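You operate a simulated robot arm through the tools that you are given. There is no shell and no other tool.

The job below is to be done with a simulated robot arm. You get a single attempt, and the scene is never put back.

JOB
Change the base feed on the manifold over from LINE 27 to LINE 29.
Fine: shut the old line's two valves before you open the new line's two; shut the one other valve that stands open.

The check looks at the end state, three seconds after you hand in, the way a careful person would. Anything else that was tipped, shoved, dropped, spilled or broken makes it a failure.

ROBOT AND FRAMES
A 7-joint arm with a two-finger gripper, fixed in place. Base frame: the origin is on the floor under the middle of its stand, x ahead of it, y to its left, z up; the work surface is at about z = 0.903. Readings come in m, degrees, newtons and seconds.
With the tool pointing down near the work surface it reaches from about 0.34 to 0.76 m from the base axis. Its first joint turns from -143.0 to 143.0 degrees. Payload 2.45 kg.
The TCP is the grasp point between the finger pads, 0.026 m short of the fingertips. In the tool frame z runs along the fingers and y along their closing line. The gripper opens to 0.096 m; its body begins 0.069 m behind the TCP.
Orientation is that of the tool frame in the base frame, as a unit quaternion [x, y, z, w]. With the fingers straight down and closing along the base's y, the tool's x points along the base's -x, its y along +y and its z along -z.

CONTROLS
- The arm moves only by the tool apply_moves. Its argument "steps" is a list that holds one entry, the list of rows, each a list of 7 numbers: the closure, from 0 (fully open) to 1 (shut), then the shift along the tool's x, y, z in m, then the turn, a rotation vector about the tool's x, y, z in degrees. In form: [[[fingers, x, y, z, wx, wy, wz], ...]]. A call has 1 to 20 rows; each row shifts and turns the commanded pose from where the row before left it, along the tool's axes as they then stand. Rows are played at 5 a second. More than 0.05 m and 8.6 degrees between two rows, or a gripper value outside its range, and nothing of the call is played. Where a pose cannot be reached the arm comes as near as it can. A force on the tool above 40 N (or 10 N above the force at the start of the call, whichever is more), or a blocked arm, ends the call early, and 0.2 s more pass. The fingers move at their own pace (about 0.05 m/s each) and stop on an object; they squeeze with about 44 N. The grip force told is the motor's: it shows also when the fingers shut on nothing. Time passes only in rows, and 0.2 s behind the last, so rows that do not move let the fingers close. It gives the time, the measured TCP pose, the force on the tool (base axes), the opening and the grip force at its end, in the units of the frame above (readings bear some noise), with the torque about the TCP (base axes, N m) and any sound that the robot's microphone picked up.
- Cameras (640 x 400 px; columns grow to the right, rows downward): "scene" is fixed at [0.2072, 0.5061, 1.5521]; the picture's right is [-0.86, -0.51, 0.00], its down [-0.32, 0.54, -0.78] and it looks along [0.40, -0.67, -0.62] (base axes); focal length 330 px, centre (320, 200). "wrist" rides on the gripper at [0.081, 0.003, -0.098] in the tool frame; the picture's right is [-0.04, 1.00, 0.00], its down [-0.73, -0.03, -0.68] and it looks along [-0.68, -0.03, 0.73] (tool axes); focal length 256 px, centre (320, 200). There is no depth. A picture from a camera that has moved, and an enlarged one, comes with that camera's place and axes in the base frame and with its lens. The place of the scene camera against the robot may be out by one fixed shift of up to 0.025 m in any direction.
- get_image(camera): a new picture of that camera. The clock stands still meanwhile.
- move_column(by): slides the trunk up (or, below 0, down) by that many m; the arm rides with it, the base frame stays. It gives what a move gives, with no picture.
- zoom(camera, box): a new picture of the part [left, top, right, bottom] of that camera's present view, enlarged. The clock stands still meanwhile.
- job_done(): hands the job in; it is judged then, once.

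Places have to be worked out from the pictures, the camera data and where the tool is seen. Open the gripper and draw the arm clear of the work before you hand the job in, unless the task says otherwise.

The tools are called after "Emit:" as name(argument=value, ...) on one line, values as JSON. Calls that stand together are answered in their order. apply_moves: Moves the arm, as the interface text tells. Its arguments: {"type":"object","properties":{"steps":{"type":"array"}},"required":["steps"]} The other tools are called the same way: move_column (by) moves the trunk up or down; get_image (camera) takes a picture; zoom (camera, box) takes an enlarged picture of a part of a camera's view; job_done () hands the job in.

At the start:

```text
time: 0.0
tool_pos: [0.5074, -0.1478, 1.2089]
tcp_rot: [-0.001, 1.0, 0.0, 0.0]
force: [0.3, 0.0, -0.1]
ft_torque: [0.02, 0.0, 0.01]
grip_width: 0.096
gripper_force: 0.0
trunk travel left (down, up): [-0.575, 0.065]
```

scene: 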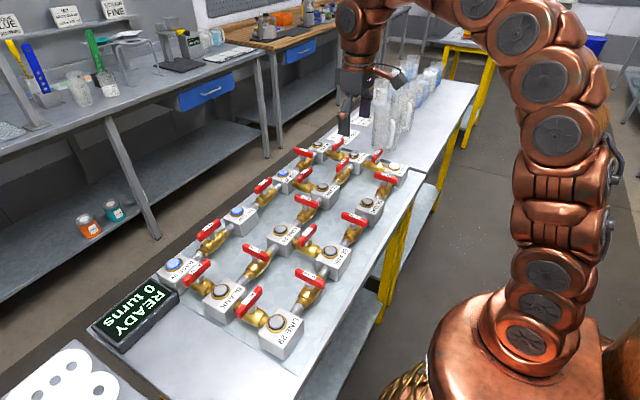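
wrist: 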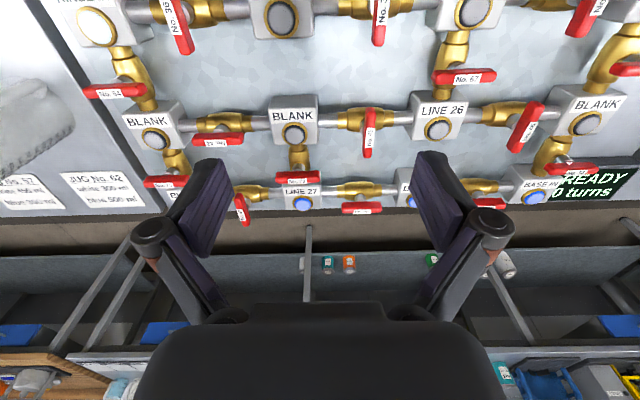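

I start by looking closely at the manifold from both cameras.

Emit:
zoom(camera="scene", box=[80, 220, 400, 400])

Emit:
zoom(camera="scene", box=[220, 120, 440, 260])

Emit:
zoom(camera="wrist", box=[60, 0, 360, 230])

Emit:
zoom(camera="wrist", box=[340, 0, 640, 230])

```text
2.00 times, centred on (240, 310) of scene
camera zoom: at [0.2072, 0.5061, 1.5521], right [-0.86, -0.51, 0.0], down [-0.32, 0.54, -0.78], along [0.4, -0.67, -0.62], focal length 659 px, centre (480, -20)
```

zoom: 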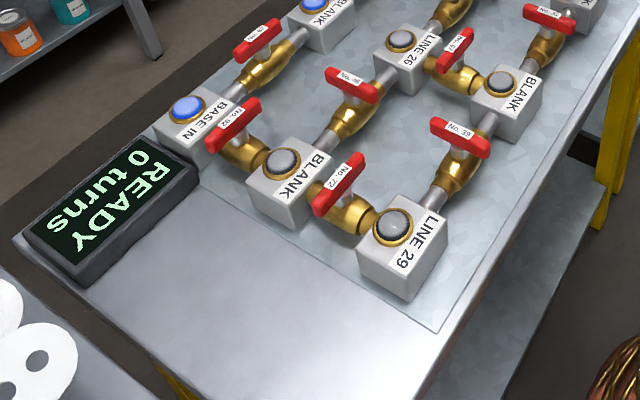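

```text
2.86 times, centred on (330, 190) of scene
camera zoom: at [0.2072, 0.5061, 1.5521], right [-0.86, -0.51, 0.0], down [-0.32, 0.54, -0.78], along [0.4, -0.67, -0.62], focal length 942 px, centre (291, 229)
```

zoom: 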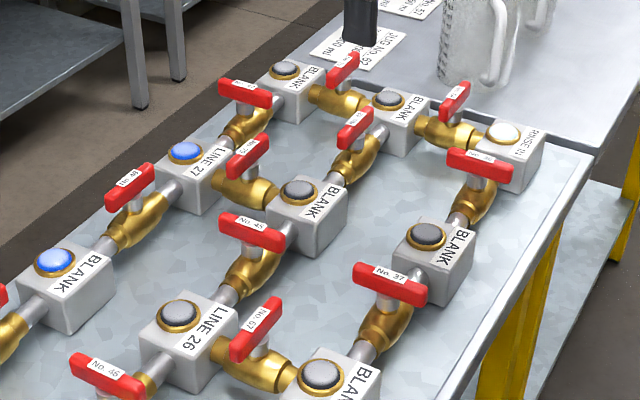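

```text
1.74 times, centred on (210, 115) of wrist
camera zoom: at [0.4259, -0.145, 1.3076], right [0.04, 1.0, 0.0], down [0.73, -0.03, 0.68], along [0.68, -0.03, -0.73], focal length 445 px, centre (511, 348)
```

zoom: 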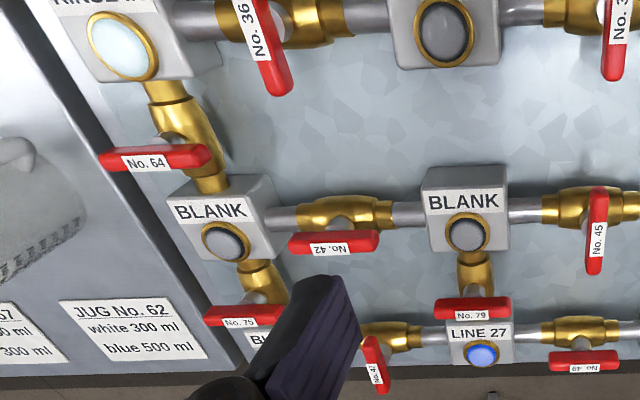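

```text
1.74 times, centred on (490, 115) of wrist
camera zoom: at [0.4259, -0.145, 1.3076], right [0.04, 1.0, 0.0], down [0.73, -0.03, 0.68], along [0.68, -0.03, -0.73], focal length 445 px, centre (24, 348)
```

zoom: 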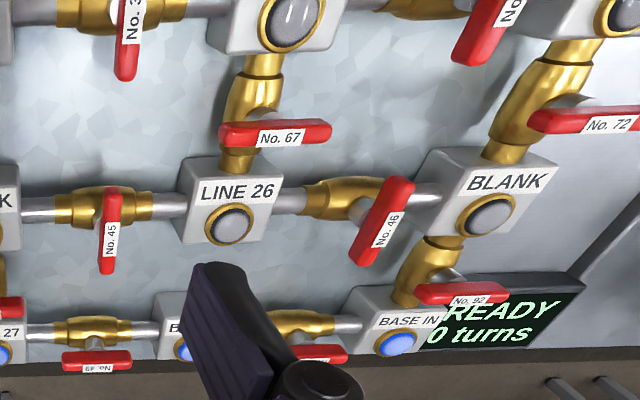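

The lit blue nodes trace BASE IN → BLANK → LINE 27 along the far row. LINE 29 is reached through valves No. 92 and No. 72. No. 42 looks like the extra open valve. I'll move the wrist camera sideways at height to read the left half properly.

Emit:
apply_moves(steps=[[[0, -0.01, 0.0425, 0, 0, 0, 0], [0, -0.01, 0.0425, 0, 0, 0, 0], [0, -0.01, 0.0425, 0, 0, 0, 0], [0, -0.01, 0.0425, 0, 0, 0, 0], [0, 0, 0, 0, 0, 0, 0]]])

Emit:
get_image(camera="wrist")

Emit:
zoom(camera="wrist", box=[300, 0, 600, 230])

Emit:
zoom(camera="wrist", box=[40, 0, 340, 230])

```text
time: 1.2
tool_pos: [0.5483, 0.0209, 1.2121]
tcp_rot: [0.0, 1.0, 0.0, 0.0]
force: [-0.4, 0.5, 0.2]
ft_torque: [0.01, 0.0, 0.0]
grip_width: 0.0961
gripper_force: 0.1
trunk travel left (down, up): [-0.575, 0.065]
```

```text
taken
camera wrist: at [0.4661, 0.0239, 1.3103], right [0.04, 1.0, 0.0], down [0.73, -0.03, 0.68], along [0.68, -0.03, -0.73], focal length 256 px, centre (320, 200)
```

wrist: 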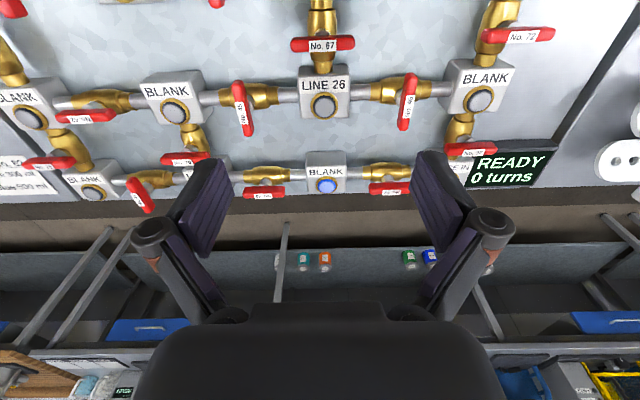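

```text
1.74 times, centred on (450, 115) of wrist
camera zoom: at [0.4661, 0.0239, 1.3103], right [0.04, 1.0, 0.0], down [0.73, -0.03, 0.68], along [0.68, -0.03, -0.73], focal length 445 px, centre (94, 348)
```

zoom: 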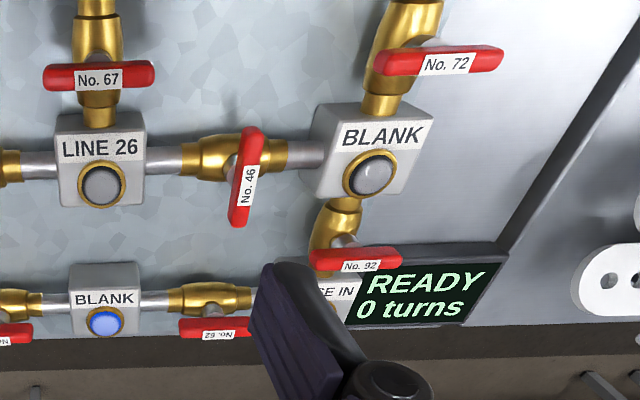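

```text
1.74 times, centred on (190, 115) of wrist
camera zoom: at [0.4661, 0.0239, 1.3103], right [0.04, 1.0, 0.0], down [0.73, -0.03, 0.68], along [0.68, -0.03, -0.73], focal length 445 px, centre (546, 348)
```

zoom: 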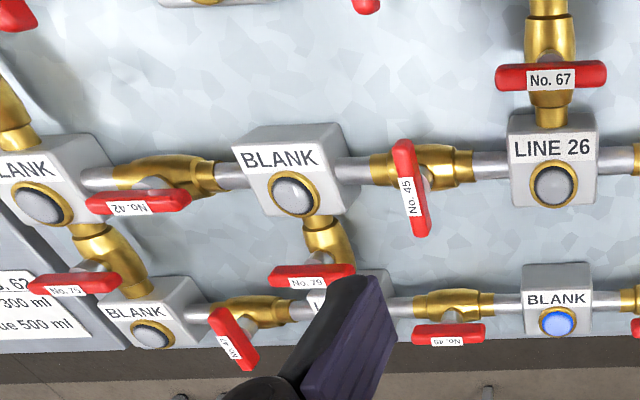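

Two wrist views triangulate well. The handle tops are at about z = 0.984, with No. 62 at (0.747, 0.126), No. 49 at (0.748, -0.083), No. 42 at (0.609, -0.30), No. 92 at (0.677, 0.240) and No. 72 at (0.534, 0.238). The handles look centre-pivoted and close clockwise, so I yaw the tool -90° at height to grip the open handles across their width.

Emit:
apply_moves(steps=[[[0, 0, 0, 0, 0, 0, -8.1818], [0, 0, 0, 0, 0, 0, -8.1818], [0, 0, 0, 0, 0, 0, -8.1818], [0, 0, 0, 0, 0, 0, -8.1818], [0, 0, 0, 0, 0, 0, -8.1818], [0, 0, 0, 0, 0, 0, -8.1818], [0, 0, 0, 0, 0, 0, -8.1818], [0, 0, 0, 0, 0, 0, -8.1818], [0, 0, 0, 0, 0, 0, -8.1818], [0, 0, 0, 0, 0, 0, -8.1818], [0, 0, 0, 0, 0, 0, -8.1818], [0, 0, 0, 0, 0, 0, 0]]])

Emit:
get_image(camera="wrist")

Emit:
get_image(camera="scene")

```text
time: 3.8
tool_pos: [0.547, 0.0224, 1.2095]
tcp_rot: [0.708, -0.707, 0.0, 0.0]
force: [0.7, 0.6, -0.3]
ft_torque: [0.02, -0.02, 0.0]
grip_width: 0.096
gripper_force: 0.1
trunk travel left (down, up): [-0.575, 0.065]
```

```text
taken
camera wrist: at [0.5443, -0.0595, 1.3075], right [-1.0, 0.04, 0.0], down [0.03, 0.73, 0.68], along [0.03, 0.68, -0.73], focal length 256 px, centre (320, 200)
```

wrist: 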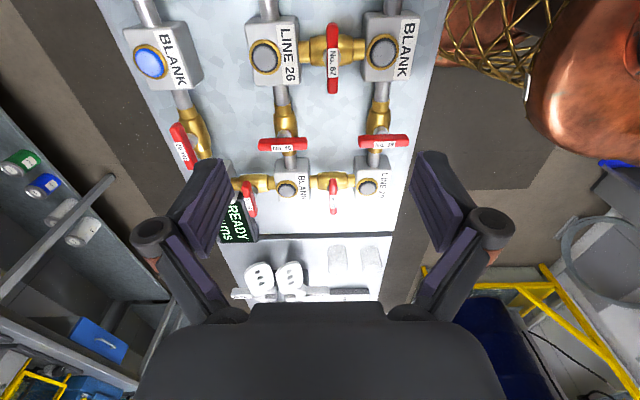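

```text
taken
```

scene: 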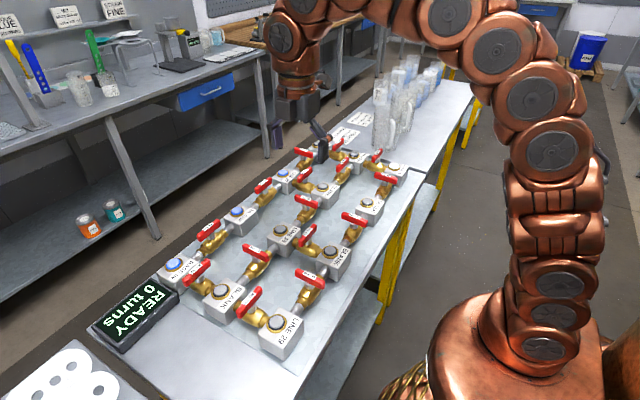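

The -90° yaw is reachable. Next I move to hover above No. 62 with fingertips well clear (TCP z ≈ 1.09).

Emit:
apply_moves(steps=[[[0, -0.0173, -0.0333, 0.02, 0, 0, 0], [0, -0.0173, -0.0333, 0.02, 0, 0, 0], [0, -0.0173, -0.0333, 0.02, 0, 0, 0], [0, -0.0173, -0.0333, 0.02, 0, 0, 0], [0, -0.0173, -0.0333, 0.02, 0, 0, 0], [0, -0.0173, -0.0333, 0.02, 0, 0, 0], [0, 0, 0, 0, 0, 0, 0]]])

Emit:
get_image(camera="wrist")

Emit:
get_image(camera="scene")

```text
time: 5.4
tool_pos: [0.6992, 0.1051, 1.1043]
tcp_rot: [0.707, -0.707, 0.0, 0.001]
force: [-0.3, 0.2, -0.3]
ft_torque: [-0.01, 0.03, 0.0]
grip_width: 0.0959
gripper_force: 0.0
out of reach, approached as far as the arm can: row 5, 6
trunk travel left (down, up): [-0.575, 0.065]
```

```text
taken
camera wrist: at [0.6969, 0.0225, 1.2024], right [-1.0, 0.04, 0.0], down [0.03, 0.73, 0.68], along [0.03, 0.68, -0.73], focal length 256 px, centre (320, 200)
```

wrist: 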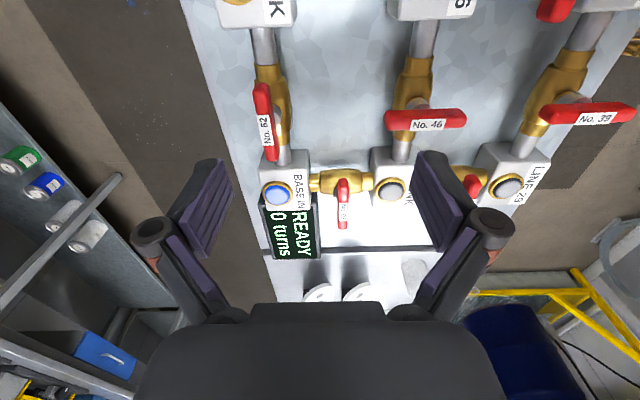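

```text
taken
```

scene: 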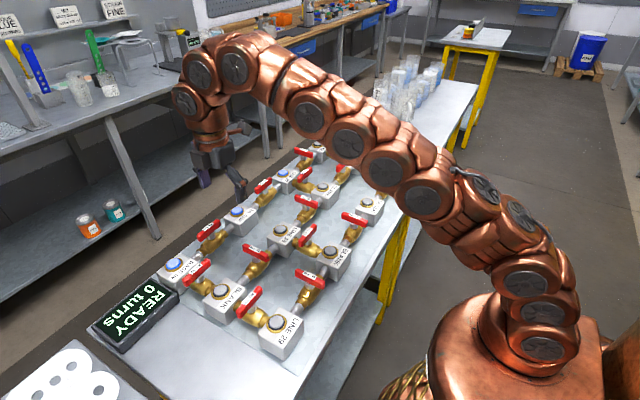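

The arm ran out of reach at that height: it stopped at (0.699, 0.105, 1.104). I raise the trunk so the shoulder is better placed for the far row, then check the readback.

Emit:
move_column(by=0.06)

```text
time: 6.4
tool_pos: [0.7007, 0.1048, 1.1639]
tcp_rot: [0.708, -0.706, 0.0, 0.0]
force: [-0.5, 0.2, 0.2]
ft_torque: [-0.01, 0.01, -0.04]
grip_width: 0.0961
gripper_force: 0.1
trunk travel left (down, up): [-0.635, 0.005]
```

Now I lower to z ≈ 1.06, still above the handles, and then push outward toward No. 62.

Emit:
apply_moves(steps=[[[0, 0, 0, 0.035, 0, 0, 0], [0, 0, 0, 0.035, 0, 0, 0], [0, 0, 0, 0.034, 0, 0, 0], [0, -0.007, -0.015, 0, 0, 0, 0], [0, -0.007, -0.015, 0, 0, 0, 0], [0, -0.007, -0.015, 0, 0, 0, 0], [0, 0, 0, 0, 0, 0, 0]]])

Emit:
get_image(camera="wrist")

```text
time: 8.0
tool_pos: [0.7449, 0.1274, 1.0599]
tcp_rot: [-0.707, 0.708, -0.001, 0.0]
force: [0.1, 1.0, -0.5]
ft_torque: [-0.01, -0.01, -0.02]
grip_width: 0.096
gripper_force: 0.1
trunk travel left (down, up): [-0.635, 0.005]
```

```text
taken
camera wrist: at [0.7412, 0.0452, 1.1586], right [-1.0, 0.04, 0.0], down [0.03, 0.73, 0.68], along [0.03, 0.68, -0.73], focal length 256 px, centre (320, 200)
```

wrist: 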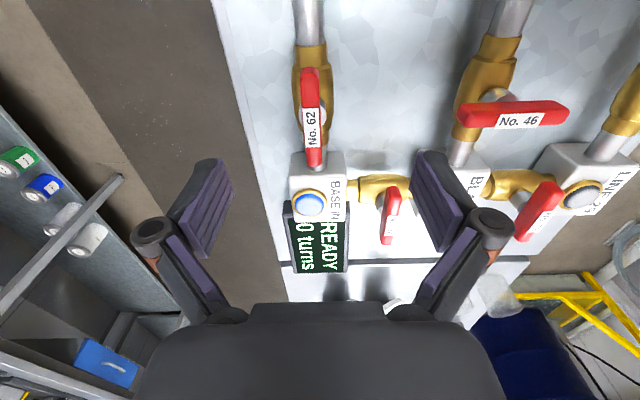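

The arm now reaches (0.745, 0.127). I zoom in on the No. 62 handle to centre on its pivot.

Emit:
zoom(camera="wrist", box=[240, 40, 400, 140])

Emit:
zoom(camera="scene", box=[140, 120, 300, 300])

```text
4.00 times, centred on (320, 90) of wrist
camera zoom: at [0.7412, 0.0452, 1.1586], right [-1.0, 0.04, 0.0], down [0.03, 0.73, 0.68], along [0.03, 0.68, -0.73], focal length 1024 px, centre (320, 640)
```

zoom: 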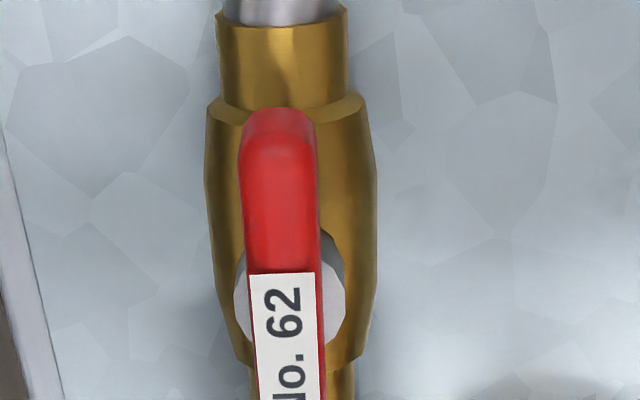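

```text
2.22 times, centred on (220, 210) of scene
camera zoom: at [0.2072, 0.5061, 1.5521], right [-0.86, -0.51, 0.0], down [-0.32, 0.54, -0.78], along [0.4, -0.67, -0.62], focal length 732 px, centre (542, 178)
```

zoom: 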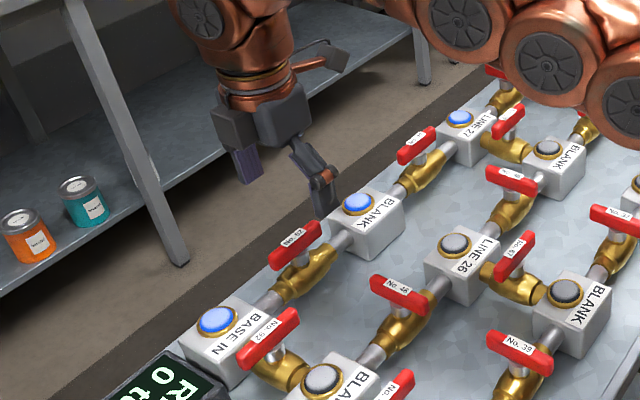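

Emit:
zoom(camera="wrist", box=[232, 60, 392, 180])

```text
3.33 times, centred on (312, 120) of wrist
camera zoom: at [0.7412, 0.0452, 1.1586], right [-1.0, 0.04, 0.0], down [0.03, 0.73, 0.68], along [0.03, 0.68, -0.73], focal length 853 px, centre (347, 467)
```

zoom: 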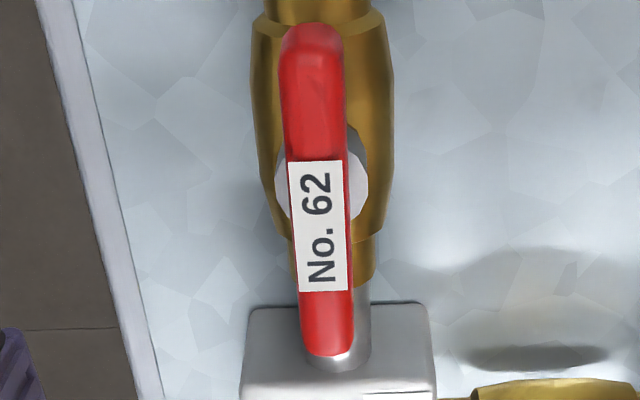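

The label centre puts No. 62's pivot about 7 mm further in x and 8.5 mm further in +y than the TCP, with the handle top near z ≈ 0.983. I centre, narrow the fingers to about half, come part-way down and check.

Emit:
apply_moves(steps=[[[0.45, -0.0085, -0.007, 0.0, 0, 0, 0], [0.45, 0, 0, 0.02, 0, 0, 0], [0.45, 0, 0, 0.02, 0, 0, 0], [0.45, 0, 0, 0, 0, 0, 0], [0.45, 0, 0, 0, 0, 0, 0]]])

Emit:
get_image(camera="wrist")

Emit:
zoom(camera="scene", box=[140, 140, 300, 300])

```text
time: 9.2
tool_pos: [0.7497, 0.1355, 1.0197]
tcp_rot: [0.707, -0.707, 0.0, 0.0]
force: [0.3, -0.4, 0.3]
ft_torque: [0.01, -0.04, -0.05]
grip_width: 0.053
gripper_force: 0.0
trunk travel left (down, up): [-0.635, 0.005]
```

```text
taken
camera wrist: at [0.7468, 0.0534, 1.1186], right [-1.0, 0.04, 0.0], down [0.03, 0.73, 0.68], along [0.03, 0.68, -0.73], focal length 256 px, centre (320, 200)
```

wrist: 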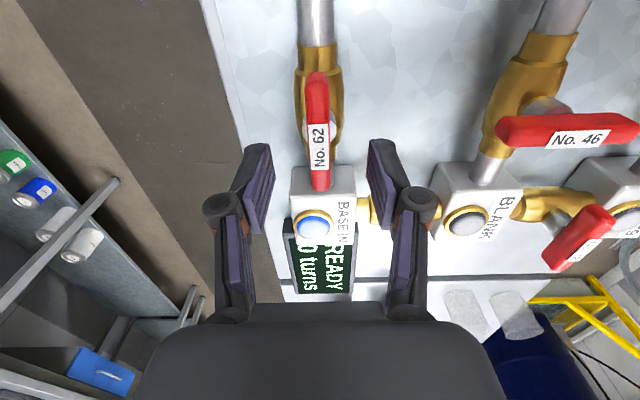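

```text
2.50 times, centred on (220, 220) of scene
camera zoom: at [0.2072, 0.5061, 1.5521], right [-0.86, -0.51, 0.0], down [-0.32, 0.54, -0.78], along [0.4, -0.67, -0.62], focal length 824 px, centre (570, 150)
```

zoom: 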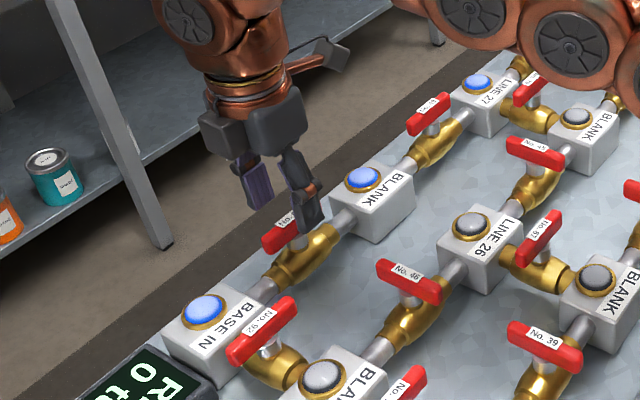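

Centred to within about 1.5 mm. I descend to TCP z ≈ 0.99 and close on the handle.

Emit:
apply_moves(steps=[[[0.45, -0.0013, -0.0013, 0.015, 0, 0, 0], [0.45, 0, 0, 0.0145, 0, 0, 0], [0.45, 0, 0, 0, 0, 0, 0], [1, 0, 0, 0, 0, 0, 0], [1, 0, 0, 0, 0, 0, 0], [1, 0, 0, 0, 0, 0, 0], [1, 0, 0, 0, 0, 0, 0], [1, 0, 0, 0, 0, 0, 0]]])

Emit:
get_image(camera="wrist")

Emit:
zoom(camera="scene", box=[140, 140, 300, 300])

```text
time: 11.0
tool_pos: [0.7496, 0.1352, 0.9887]
tcp_rot: [-0.707, 0.707, 0.001, -0.001]
force: [-23.0, -2.8, -4.3]
ft_torque: [-0.13, 0.53, -0.12]
grip_width: 0.0125
gripper_force: 39.8
trunk travel left (down, up): [-0.635, 0.005]
```

```text
taken
camera wrist: at [0.7476, 0.0537, 1.0889], right [-1.0, 0.04, 0.0], down [0.03, 0.73, 0.68], along [0.02, 0.68, -0.73], focal length 256 px, centre (320, 200)
```

wrist: 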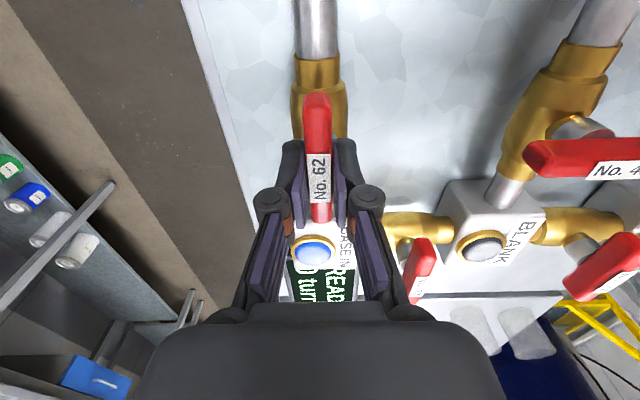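

```text
2.50 times, centred on (220, 220) of scene
camera zoom: at [0.2072, 0.5061, 1.5521], right [-0.86, -0.51, 0.0], down [-0.32, 0.54, -0.78], along [0.4, -0.67, -0.62], focal length 824 px, centre (570, 150)
```

zoom: 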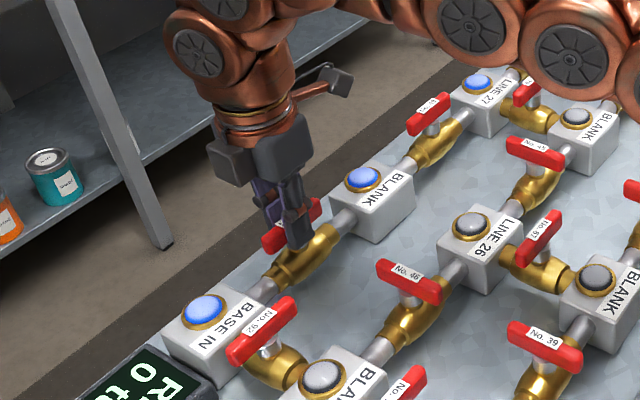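

Gripped at 12.5 mm width, but a -23 N side load shows the TCP is slightly too far in +x. I ease the tool 1.5 mm toward -x to relieve it before turning.

Emit:
apply_moves(steps=[[[1, 0, 0.0015, 0, 0, 0, 0], [1, 0, 0, 0, 0, 0, 0]]])

```text
time: 11.6
tool_pos: [0.7504, 0.1353, 0.9906]
tcp_rot: [-0.707, 0.707, -0.001, 0.0]
force: [-18.9, -4.4, -11.7]
ft_torque: [-0.53, 0.41, -0.07]
grip_width: 0.0127
gripper_force: 39.1
trunk travel left (down, up): [-0.635, 0.005]
```

Emit:
apply_moves(steps=[[[1, 0, 0.003, 0, 0, 0, 0], [1, 0, 0, 0, 0, 0, 0]]])

```text
time: 12.2
tool_pos: [0.7499, 0.1358, 0.9901]
tcp_rot: [-0.707, 0.707, -0.002, 0.002]
force: [9.0, -0.3, -12.0]
ft_torque: [-0.43, -0.31, 0.05]
grip_width: 0.0127
gripper_force: 39.6
trunk travel left (down, up): [-0.635, 0.005]
```

Emit:
apply_moves(steps=[[[1, 0, -0.001, 0.001, 0, 0, 0], [1, 0, 0, 0, 0, 0, 0], [1, 0, 0, 0, 0, 0, 5], [1, 0, 0, 0, 0, 0, 5], [1, 0, 0, 0, 0, 0, 5], [1, 0, 0, 0, 0, 0, 0]]])

Emit:
get_image(camera="wrist")

```text
time: 13.6
tool_pos: [0.75, 0.1366, 0.9911]
tcp_rot: [-0.608, 0.794, -0.002, 0.002]
force: [17.9, 1.5, 13.0]
ft_torque: [-0.56, -0.34, 0.06]
grip_width: 0.0129
gripper_force: 39.3
trunk travel left (down, up): [-0.635, 0.005]
```

```text
taken
camera wrist: at [0.7266, 0.0572, 1.0887], right [-0.95, 0.3, 0.0], down [0.22, 0.7, 0.68], along [0.2, 0.65, -0.73], focal length 256 px, centre (320, 200)
```

wrist: 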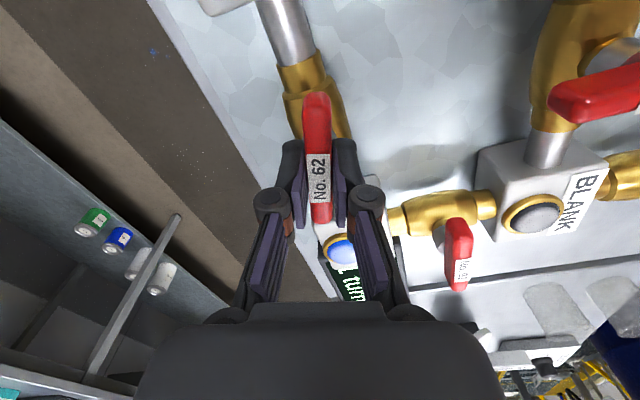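

The handle follows the tool (15° turned). I correct the small side load (+x 18 N, +z 13 N) and keep turning clockwise.

Emit:
apply_moves(steps=[[[1, -0.0005, -0.0018, -0.001, 0, 0, 0], [1, 0, 0, 0, 0, 0, 5], [1, 0, 0, 0, 0, 0, 5], [1, 0, 0, 0, 0, 0, 5], [1, 0, 0, 0, 0, 0, 5], [1, 0, 0, 0, 0, 0, 0]]])

```text
time: 15.0
tool_pos: [0.7522, 0.1363, 0.9901]
tcp_rot: [-0.462, 0.887, 0.0, 0.0]
force: [12.2, 0.9, 2.3]
ft_torque: [-0.19, -0.2, 0.04]
grip_width: 0.0125
gripper_force: 39.4
trunk travel left (down, up): [-0.635, 0.005]
```

Emit:
apply_moves(steps=[[[1, -0.0006, -0.0008, 0, 0, 0, 5], [1, 0, 0, 0, 0, 0, 6], [1, 0, 0, 0, 0, 0, 6], [1, 0, 0, 0, 0, 0, 6], [1, 0, 0, 0, 0, 0, 6], [1, 0, 0, 0, 0, 0, 0]]])

```text
time: 16.4
tool_pos: [0.7532, 0.1345, 0.9899]
tcp_rot: [-0.224, 0.975, 0.0, 0.0]
force: [6.9, -10.5, -0.6]
ft_torque: [-0.04, -0.59, 0.05]
grip_width: 0.0127
gripper_force: 39.2
trunk travel left (down, up): [-0.635, 0.005]
```

Emit:
apply_moves(steps=[[[1, 0.0004, -0.0009, 0, 0, 0, 5], [1, 0, 0, 0, 0, 0, 6], [1, 0, 0, 0, 0, 0, 6], [1, 0, 0, 0, 0, 0, 6], [1, 0, 0, 0, 0, 0, 3], [1, 0, 0, 0, 0, 0, 0]]])

Emit:
get_image(camera="wrist")

Emit:
get_image(camera="scene")

```text
time: 17.8
tool_pos: [0.7527, 0.1325, 0.9894]
tcp_rot: [0.001, 1.0, 0.0, -0.001]
force: [6.0, -19.3, -3.3]
ft_torque: [-0.46, -0.84, 0.23]
grip_width: 0.0127
gripper_force: 39.7
trunk travel left (down, up): [-0.635, 0.005]
```

```text
taken
camera wrist: at [0.6725, 0.1352, 1.0888], right [0.04, 1.0, 0.0], down [0.73, -0.03, 0.68], along [0.68, -0.03, -0.73], focal length 256 px, centre (320, 200)
```

wrist: 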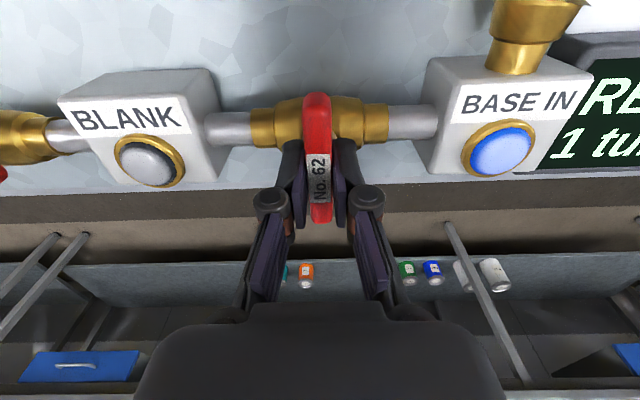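

```text
taken
```

scene: 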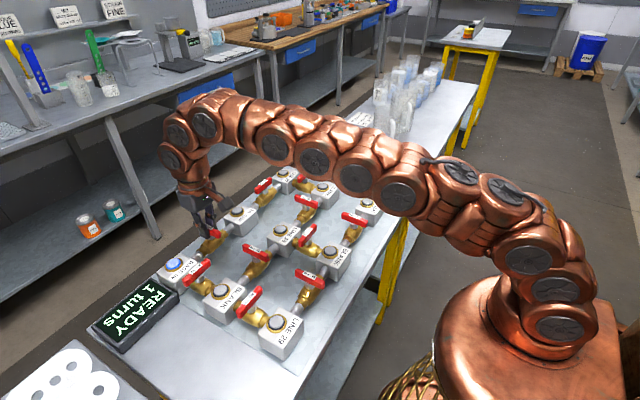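

The far BLANK went dark and the counter reads 1, so No. 62 is shut. I nudge 2° further to feel for the end stop, and relieve the -y load.

Emit:
apply_moves(steps=[[[1, 0, -0.0015, 0, 0, 0, 2], [1, 0, 0, 0, 0, 0, 0]]])

```text
time: 18.4
tool_pos: [0.7538, 0.1326, 0.9905]
tcp_rot: [0.017, 1.0, -0.001, 0.0]
force: [7.2, -17.9, -3.1]
ft_torque: [-0.46, -0.14, 1.05]
grip_width: 0.0135
gripper_force: 39.2
trunk travel left (down, up): [-0.635, 0.005]
```

Torque jumped to about 1 N·m, so that is the closed stop. I back off 2°, open the fingers, and lift clear.

Emit:
apply_moves(steps=[[[1, 0, -0.001, 0, 0, 0, -2], [0.45, 0, 0, 0, 0, 0, 0], [0.45, 0, 0, 0, 0, 0, 0], [0.45, 0, 0, 0, 0, 0, 0], [0.45, 0, 0, -0.03, 0, 0, 0], [0.45, 0, 0, -0.04, 0, 0, 0], [0.45, 0, 0, 0, 0, 0, 0]]])

Emit:
get_image(camera="wrist")

Emit:
get_image(camera="scene")

```text
time: 20.0
tool_pos: [0.7513, 0.1342, 1.0612]
tcp_rot: [0.0, 1.0, -0.001, 0.0]
force: [0.9, 0.2, -0.1]
ft_torque: [0.03, -0.02, -0.01]
grip_width: 0.0529
gripper_force: 0.1
trunk travel left (down, up): [-0.635, 0.005]
```

```text
taken
camera wrist: at [0.6711, 0.1362, 1.1605], right [0.04, 1.0, 0.0], down [0.73, -0.03, 0.68], along [0.68, -0.03, -0.73], focal length 256 px, centre (320, 200)
```

wrist: 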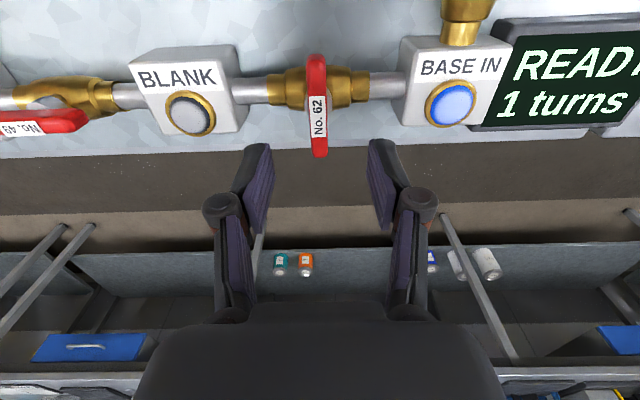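

```text
taken
```

scene: 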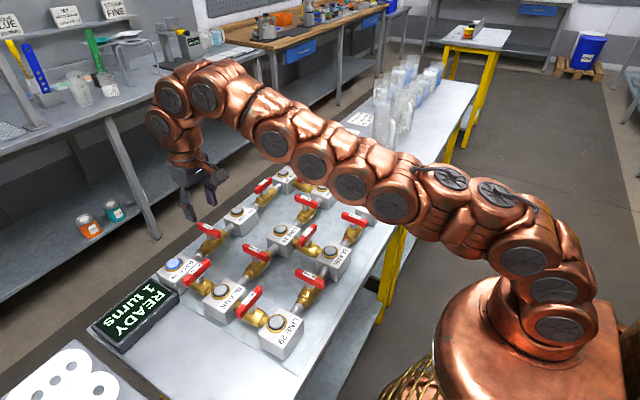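

No. 62 now stands across its pipe and nothing else moved. I travel at hover height to No. 49 (≈ (0.75, -0.085)) and yaw -90° there.

Emit:
apply_moves(steps=[[[0.45, 0, -0.0438, 0, 0, 0, 0], [0.45, 0, -0.0438, 0, 0, 0, 0], [0.45, 0, -0.0438, 0, 0, 0, 0], [0.45, 0, -0.0438, 0, 0, 0, 0], [0.45, 0, -0.0438, 0, 0, 0, 0], [0.45, 0, 0, 0, 0, 0, -8.1818], [0.45, 0, 0, 0, 0, 0, -8.1818], [0.45, 0, 0, 0, 0, 0, -8.1818], [0.45, 0, 0, 0, 0, 0, -8.1818], [0.45, 0, 0, 0, 0, 0, -8.1818], [0.45, 0, 0, 0, 0, 0, -8.1818], [0.45, 0, 0, 0, 0, 0, -8.1818], [0.45, 0, 0, 0, 0, 0, -8.1818], [0.45, 0, 0, 0, 0, 0, -8.1818], [0.45, 0, 0, 0, 0, 0, -8.1818], [0.45, 0, 0, 0, 0, 0, -8.1818], [0.45, 0, 0, 0, 0, 0, 0]]])

Emit:
get_image(camera="wrist")

Emit:
zoom(camera="wrist", box=[232, 60, 392, 180])

```text
time: 23.6
tool_pos: [0.7515, -0.0874, 1.0607]
tcp_rot: [0.708, -0.707, 0.0, 0.001]
force: [0.5, 0.3, -0.5]
ft_torque: [0.03, -0.03, 0.01]
grip_width: 0.0527
gripper_force: 0.0
trunk travel left (down, up): [-0.635, 0.005]
```

```text
taken
camera wrist: at [0.7496, -0.1692, 1.159], right [-1.0, 0.04, 0.0], down [0.03, 0.73, 0.68], along [0.02, 0.68, -0.73], focal length 256 px, centre (320, 200)
```

wrist: 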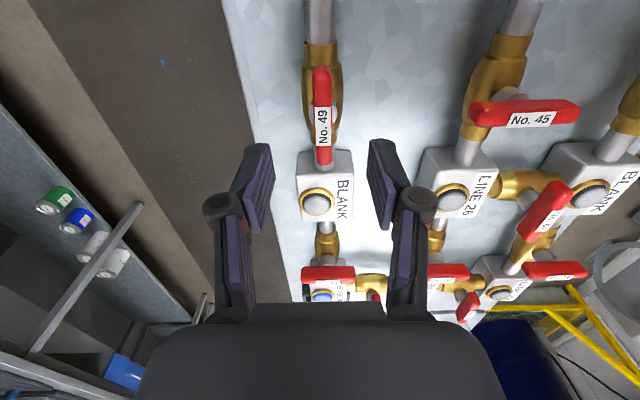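

```text
3.33 times, centred on (312, 120) of wrist
camera zoom: at [0.7496, -0.1692, 1.159], right [-1.0, 0.04, 0.0], down [0.03, 0.73, 0.68], along [0.02, 0.68, -0.73], focal length 853 px, centre (347, 467)
```

zoom: 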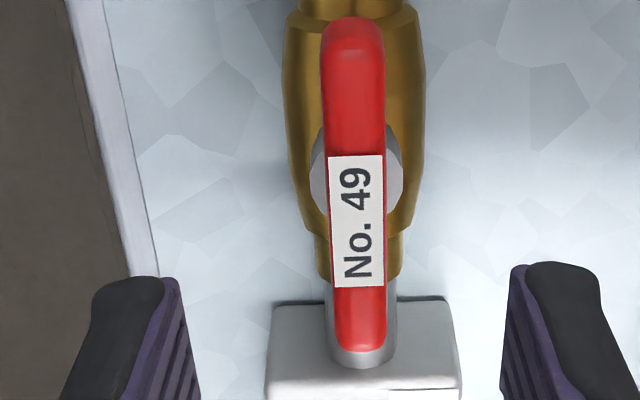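

Applying the small bias learned on No. 62, I shift -4.8 mm in tool x and +3 mm in tool y, descend to z ≈ 0.99 and close on No. 49.

Emit:
apply_moves(steps=[[[0.45, -0.0048, 0.003, 0, 0, 0, 0], [0.45, 0, 0, 0.025, 0, 0, 0], [0.45, 0, 0, 0.025, 0, 0, 0], [0.45, 0, 0, 0.0205, 0, 0, 0], [0.45, 0, 0, 0, 0, 0, 0], [1, 0, 0, 0, 0, 0, 0], [1, 0, 0, 0, 0, 0, 0], [1, 0, 0, 0, 0, 0, 0], [1, 0, 0, 0, 0, 0, 0], [1, 0, 0, 0, 0, 0, 0]]])

Emit:
get_image(camera="wrist")

```text
time: 25.8
tool_pos: [0.7494, -0.0822, 0.9895]
tcp_rot: [-0.707, 0.707, 0.0, 0.0]
force: [10.7, -1.2, 0.5]
ft_torque: [0.01, -0.29, 0.01]
grip_width: 0.0124
gripper_force: 38.7
trunk travel left (down, up): [-0.635, 0.005]
```

```text
taken
camera wrist: at [0.7471, -0.1647, 1.088], right [-1.0, 0.04, 0.0], down [0.03, 0.73, 0.68], along [0.03, 0.68, -0.73], focal length 256 px, centre (320, 200)
```

wrist: 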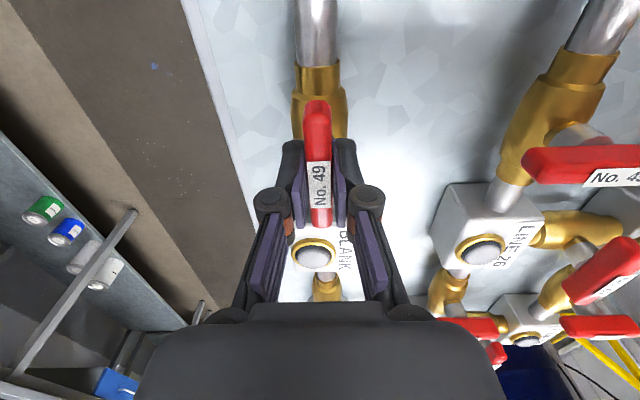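

A good grip with only +10.7 N in x. I correct 1.2 mm and start the clockwise turn.

Emit:
apply_moves(steps=[[[1, 0, -0.0012, 0, 0, 0, 0], [1, 0, 0, 0, 0, 0, 6], [1, 0, 0, 0, 0, 0, 6], [1, 0, 0, 0, 0, 0, 6], [1, 0, 0, 0, 0, 0, 6], [1, 0, 0, 0, 0, 0, 6], [1, 0, 0, 0, 0, 0, 0]]])

```text
time: 27.4
tool_pos: [0.7499, -0.0825, 0.9891]
tcp_rot: [-0.499, 0.867, 0.0, -0.001]
force: [-7.2, -0.2, -5.8]
ft_torque: [0.41, -0.06, -0.03]
grip_width: 0.0125
gripper_force: 39.8
trunk travel left (down, up): [-0.635, 0.005]
```

Emit:
apply_moves(steps=[[[1, 0, 0, 0, 0, 0, 6], [1, 0, 0, 0, 0, 0, 6], [1, 0, 0, 0, 0, 0, 6], [1, 0, 0, 0, 0, 0, 6], [1, 0, 0, 0, 0, 0, 6], [1, 0, 0, 0, 0, 0, 0]]])

```text
time: 28.8
tool_pos: [0.75, -0.0837, 0.9892]
tcp_rot: [-0.258, 0.966, 0.0, -0.001]
force: [-10.8, -0.8, -11.9]
ft_torque: [-0.03, 0.31, 0.01]
grip_width: 0.0124
gripper_force: 38.8
trunk travel left (down, up): [-0.635, 0.005]
```

The turn is smooth, with 60° done and low loads. I finish the last 30° plus 2° into the stop.

Emit:
apply_moves(steps=[[[1, 0, 0, 0, 0, 0, 6], [1, 0, 0, 0, 0, 0, 6], [1, 0, 0, 0, 0, 0, 6], [1, 0, 0, 0, 0, 0, 6], [1, 0, 0, 0, 0, 0, 6], [1, 0, 0, 0, 0, 0, 2], [1, 0, 0, 0, 0, 0, 0]]])

Emit:
get_image(camera="wrist")

Emit:
get_image(camera="scene")

```text
time: 30.4
tool_pos: [0.7507, -0.0825, 0.988]
tcp_rot: [0.017, 1.0, 0.0, -0.001]
force: [-14.8, -0.6, -19.8]
ft_torque: [-0.03, 0.18, 0.96]
grip_width: 0.0129
gripper_force: 39.5
trunk travel left (down, up): [-0.635, 0.005]
```

```text
taken
camera wrist: at [0.6695, -0.0771, 1.0883], right [0.08, 1.0, 0.0], down [0.73, -0.06, 0.68], along [0.68, -0.05, -0.74], focal length 256 px, centre (320, 200)
```

wrist: 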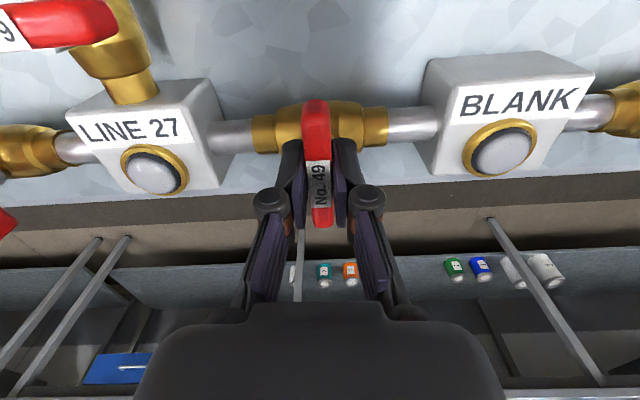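

```text
taken
```

scene: 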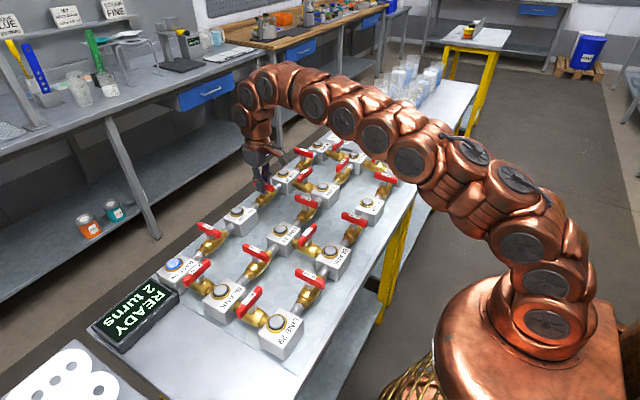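

The counter reads 2, LINE 27 is dark, and the torque shows the stop. I release No. 49 and lift, then look.

Emit:
apply_moves(steps=[[[1, 0, 0, 0, 0, 0, -2], [0.45, 0, 0, 0, 0, 0, 0], [0.45, 0, 0, 0, 0, 0, 0], [0.45, 0, 0, 0, 0, 0, 0], [0.45, 0, 0, -0.03, 0, 0, 0], [0.45, 0, 0, -0.042, 0, 0, 0], [0.45, 0, 0, 0, 0, 0, 0]]])

Emit:
get_image(camera="wrist")

```text
time: 32.0
tool_pos: [0.7524, -0.0832, 1.0614]
tcp_rot: [-0.001, 1.0, 0.0, 0.0]
force: [0.1, -0.2, 0.1]
ft_torque: [-0.01, -0.01, -0.02]
grip_width: 0.0528
gripper_force: 0.1
trunk travel left (down, up): [-0.635, 0.005]
```

```text
taken
camera wrist: at [0.6701, -0.0809, 1.1602], right [0.04, 1.0, 0.0], down [0.73, -0.03, 0.68], along [0.68, -0.03, -0.73], focal length 256 px, centre (320, 200)
```

wrist: 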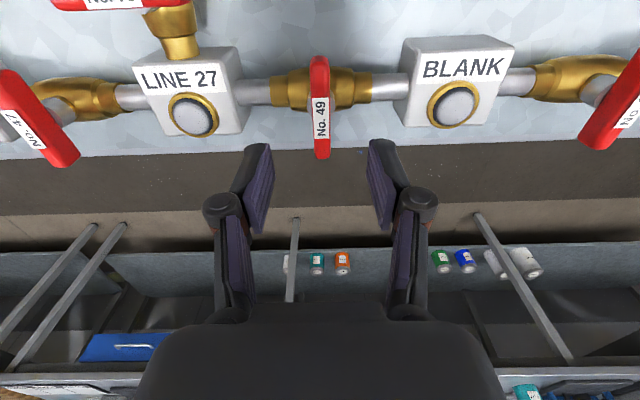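

No. 49 now stands across its pipe. I travel to No. 42 at (≈0.609, -0.298), well short of the jugs at y ≈ -0.56, with a slight rise on the way, and yaw -90°.

Emit:
apply_moves(steps=[[[0.45, 0.0, 0, -0.02, 0, 0, 0], [0.45, 0.0238, -0.0358, 0, 0, 0, 0], [0.45, 0.0238, -0.0358, 0, 0, 0, 0], [0.45, 0.0238, -0.0358, 0, 0, 0, 0], [0.45, 0.0238, -0.0358, 0, 0, 0, 0], [0.45, 0.0238, -0.0358, 0, 0, 0, 0], [0.45, 0.0238, -0.0358, 0, 0, 0, 0], [0.45, 0, 0, 0, 0, 0, -8.1818], [0.45, 0, 0, 0, 0, 0, -8.1818], [0.45, 0, 0, 0, 0, 0, -8.1818], [0.45, 0, 0, 0, 0, 0, -8.1818], [0.45, 0, 0, 0, 0, 0, -8.1818], [0.45, 0, 0, 0, 0, 0, -8.1818], [0.45, 0, 0, 0, 0, 0, -8.1818], [0.45, 0, 0, 0, 0, 0, -8.1818], [0.45, 0, 0, 0, 0, 0, -8.1818], [0.45, 0, 0, 0, 0, 0, -8.1818], [0.45, 0, 0, 0, 0, 0, -8.1818], [0.45, 0, 0, 0, 0, 0, 0]]])

Emit:
get_image(camera="wrist")

Emit:
zoom(camera="wrist", box=[232, 60, 392, 180])

Emit:
get_image(camera="scene")

```text
time: 36.0
tool_pos: [0.6076, -0.2986, 1.0823]
tcp_rot: [0.708, -0.706, 0.001, 0.001]
force: [-0.7, -0.4, 0.0]
ft_torque: [0.0, 0.0, -0.04]
grip_width: 0.0525
gripper_force: 0.0
trunk travel left (down, up): [-0.635, 0.005]
```

```text
taken
camera wrist: at [0.6052, -0.3797, 1.1804], right [-1.0, 0.04, 0.0], down [0.03, 0.73, 0.68], along [0.03, 0.68, -0.73], focal length 256 px, centre (320, 200)
```

wrist: 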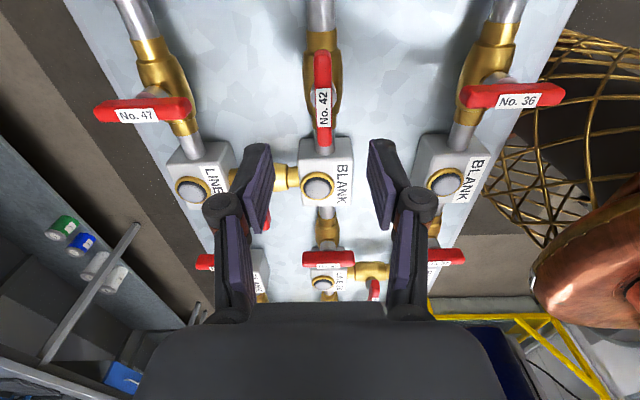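

```text
3.33 times, centred on (312, 120) of wrist
camera zoom: at [0.6052, -0.3797, 1.1804], right [-1.0, 0.04, 0.0], down [0.03, 0.73, 0.68], along [0.03, 0.68, -0.73], focal length 853 px, centre (347, 467)
```

zoom: 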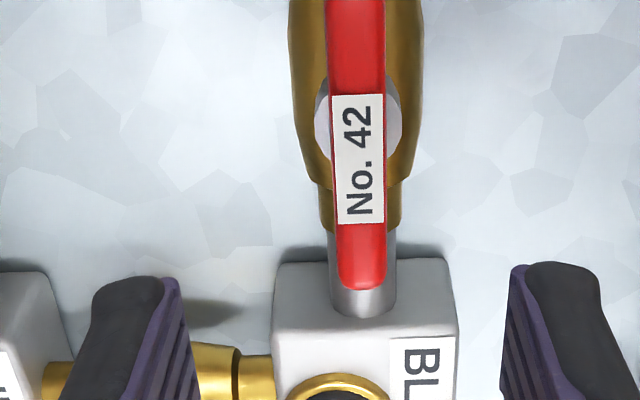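

```text
taken
```

scene: 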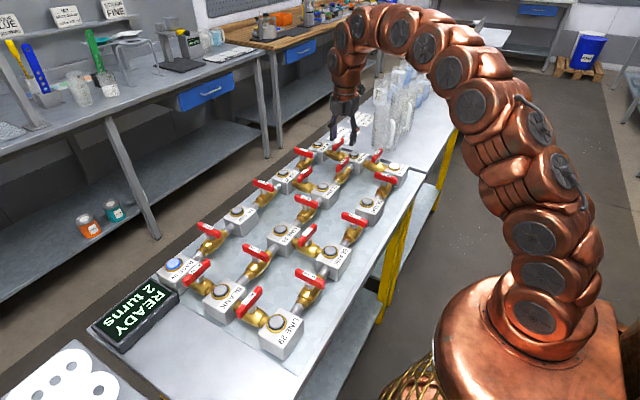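

No. 42 is clearly parallel to its pipe, so it is open. I shift +0.5/+2.8 mm, descend to z ≈ 0.99 and grip.

Emit:
apply_moves(steps=[[[0.45, 0.0005, 0.0028, 0, 0, 0, 0], [0.45, 0, 0, 0.03, 0, 0, 0], [0.45, 0, 0, 0.03, 0, 0, 0], [0.45, 0, 0, 0.0315, 0, 0, 0], [0.45, 0, 0, 0, 0, 0, 0], [1, 0, 0, 0, 0, 0, 0], [1, 0, 0, 0, 0, 0, 0], [1, 0, 0, 0, 0, 0, 0], [1, 0, 0, 0, 0, 0, 0], [1, 0, 0, 0, 0, 0, 0]]])

Emit:
get_image(camera="wrist")

```text
time: 38.2
tool_pos: [0.6053, -0.298, 0.9884]
tcp_rot: [-0.707, 0.707, 0.001, -0.001]
force: [-13.1, 2.0, -2.7]
ft_torque: [0.09, 0.29, 0.01]
grip_width: 0.0128
gripper_force: 39.3
trunk travel left (down, up): [-0.635, 0.005]
```

```text
taken
camera wrist: at [0.6023, -0.3806, 1.087], right [-1.0, 0.04, 0.0], down [0.03, 0.73, 0.68], along [0.03, 0.68, -0.73], focal length 256 px, centre (320, 200)
```

wrist: 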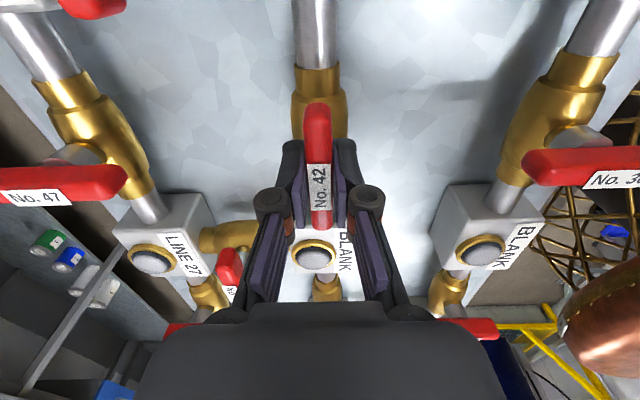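

Gripped. I relieve the -13 N x-load by 1.4 mm and turn clockwise.

Emit:
apply_moves(steps=[[[1, 0, 0.0014, 0, 0, 0, 0], [1, 0, 0, 0, 0, 0, 6], [1, 0, 0, 0, 0, 0, 6], [1, 0, 0, 0, 0, 0, 6], [1, 0, 0, 0, 0, 0, 6], [1, 0, 0, 0, 0, 0, 6], [1, 0, 0, 0, 0, 0, 0]]])

```text
time: 39.8
tool_pos: [0.6056, -0.2979, 0.9886]
tcp_rot: [-0.5, 0.866, 0.001, 0.0]
force: [9.0, -5.6, -25.9]
ft_torque: [-0.12, -0.23, -0.02]
grip_width: 0.0127
gripper_force: 39.4
trunk travel left (down, up): [-0.635, 0.005]
```

Emit:
apply_moves(steps=[[[1, 0, -0.001, 0.001, 0, 0, 0], [1, 0, 0, 0, 0, 0, 6], [1, 0, 0, 0, 0, 0, 6], [1, 0, 0, 0, 0, 0, 6], [1, 0, 0, 0, 0, 0, 6], [1, 0, 0, 0, 0, 0, 0]]])

```text
time: 41.2
tool_pos: [0.6052, -0.2972, 0.9889]
tcp_rot: [-0.308, 0.951, 0.0, -0.001]
force: [-4.1, 3.4, -16.2]
ft_torque: [0.25, -0.06, -0.01]
grip_width: 0.0122
gripper_force: 39.6
trunk travel left (down, up): [-0.635, 0.005]
```

Loads are moderate, with 54° done. I finish the last 36° plus 2° to the stop.

Emit:
apply_moves(steps=[[[1, 0, 0, 0.0005, 0, 0, 6], [1, 0, 0, 0, 0, 0, 6], [1, 0, 0, 0, 0, 0, 6], [1, 0, 0, 0, 0, 0, 6], [1, 0, 0, 0, 0, 0, 6], [1, 0, 0, 0, 0, 0, 6], [1, 0, 0, 0, 0, 0, 2], [1, 0, 0, 0, 0, 0, 0]]])

Emit:
get_image(camera="wrist")

Emit:
get_image(camera="scene")

```text
time: 43.0
tool_pos: [0.6045, -0.2966, 0.989]
tcp_rot: [0.018, 1.0, 0.0, 0.001]
force: [-1.5, 5.8, 5.1]
ft_torque: [0.1, 0.27, 0.99]
grip_width: 0.0129
gripper_force: 39.7
trunk travel left (down, up): [-0.635, 0.005]
```

```text
taken
camera wrist: at [0.5235, -0.2921, 1.0876], right [0.08, 1.0, 0.0], down [0.73, -0.05, 0.68], along [0.68, -0.05, -0.73], focal length 256 px, centre (320, 200)
```

wrist: 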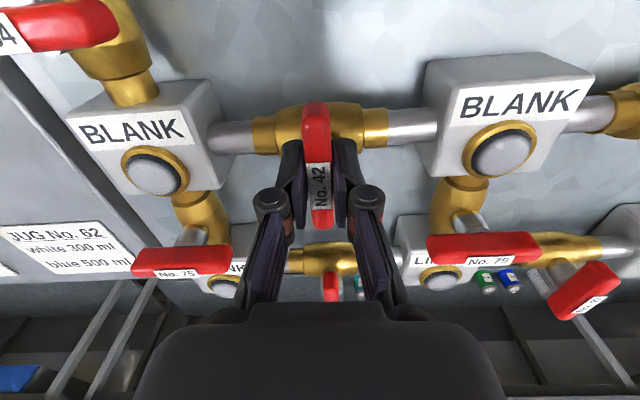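

```text
taken
```

scene: 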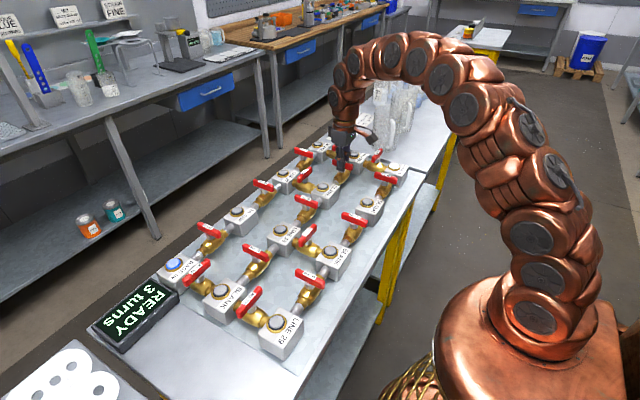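

The counter reads 3 and No. 42 is against its closed stop. I release and lift to about 1.08.

Emit:
apply_moves(steps=[[[1, 0, 0, 0, 0, 0, -2], [0.45, 0, 0, 0, 0, 0, 0], [0.45, 0, 0, 0, 0, 0, 0], [0.45, 0, 0, 0, 0, 0, 0], [0.45, 0, 0, -0.03, 0, 0, 0], [0.45, 0, 0, -0.03, 0, 0, 0], [0.45, 0, 0, -0.035, 0, 0, 0], [0.45, 0, 0, 0, 0, 0, 0]]])

Emit:
get_image(camera="wrist")

```text
time: 44.8
tool_pos: [0.6051, -0.2968, 1.083]
tcp_rot: [0.0, 1.0, 0.0, -0.001]
force: [0.1, -0.4, -0.4]
ft_torque: [0.0, -0.01, 0.01]
grip_width: 0.0528
gripper_force: 0.0
trunk travel left (down, up): [-0.635, 0.005]
```

```text
taken
camera wrist: at [0.5239, -0.295, 1.1817], right [0.04, 1.0, 0.0], down [0.73, -0.03, 0.68], along [0.68, -0.03, -0.73], focal length 256 px, centre (320, 200)
```

wrist: 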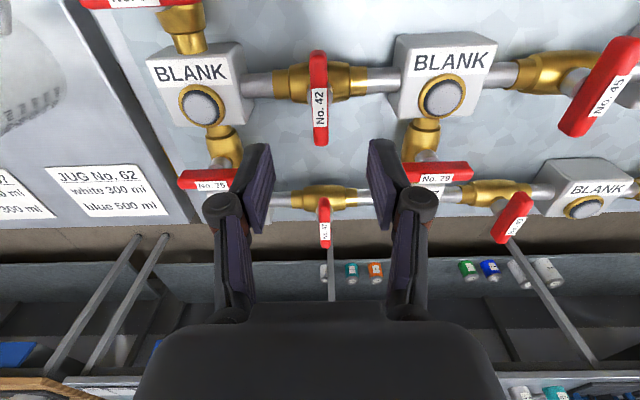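

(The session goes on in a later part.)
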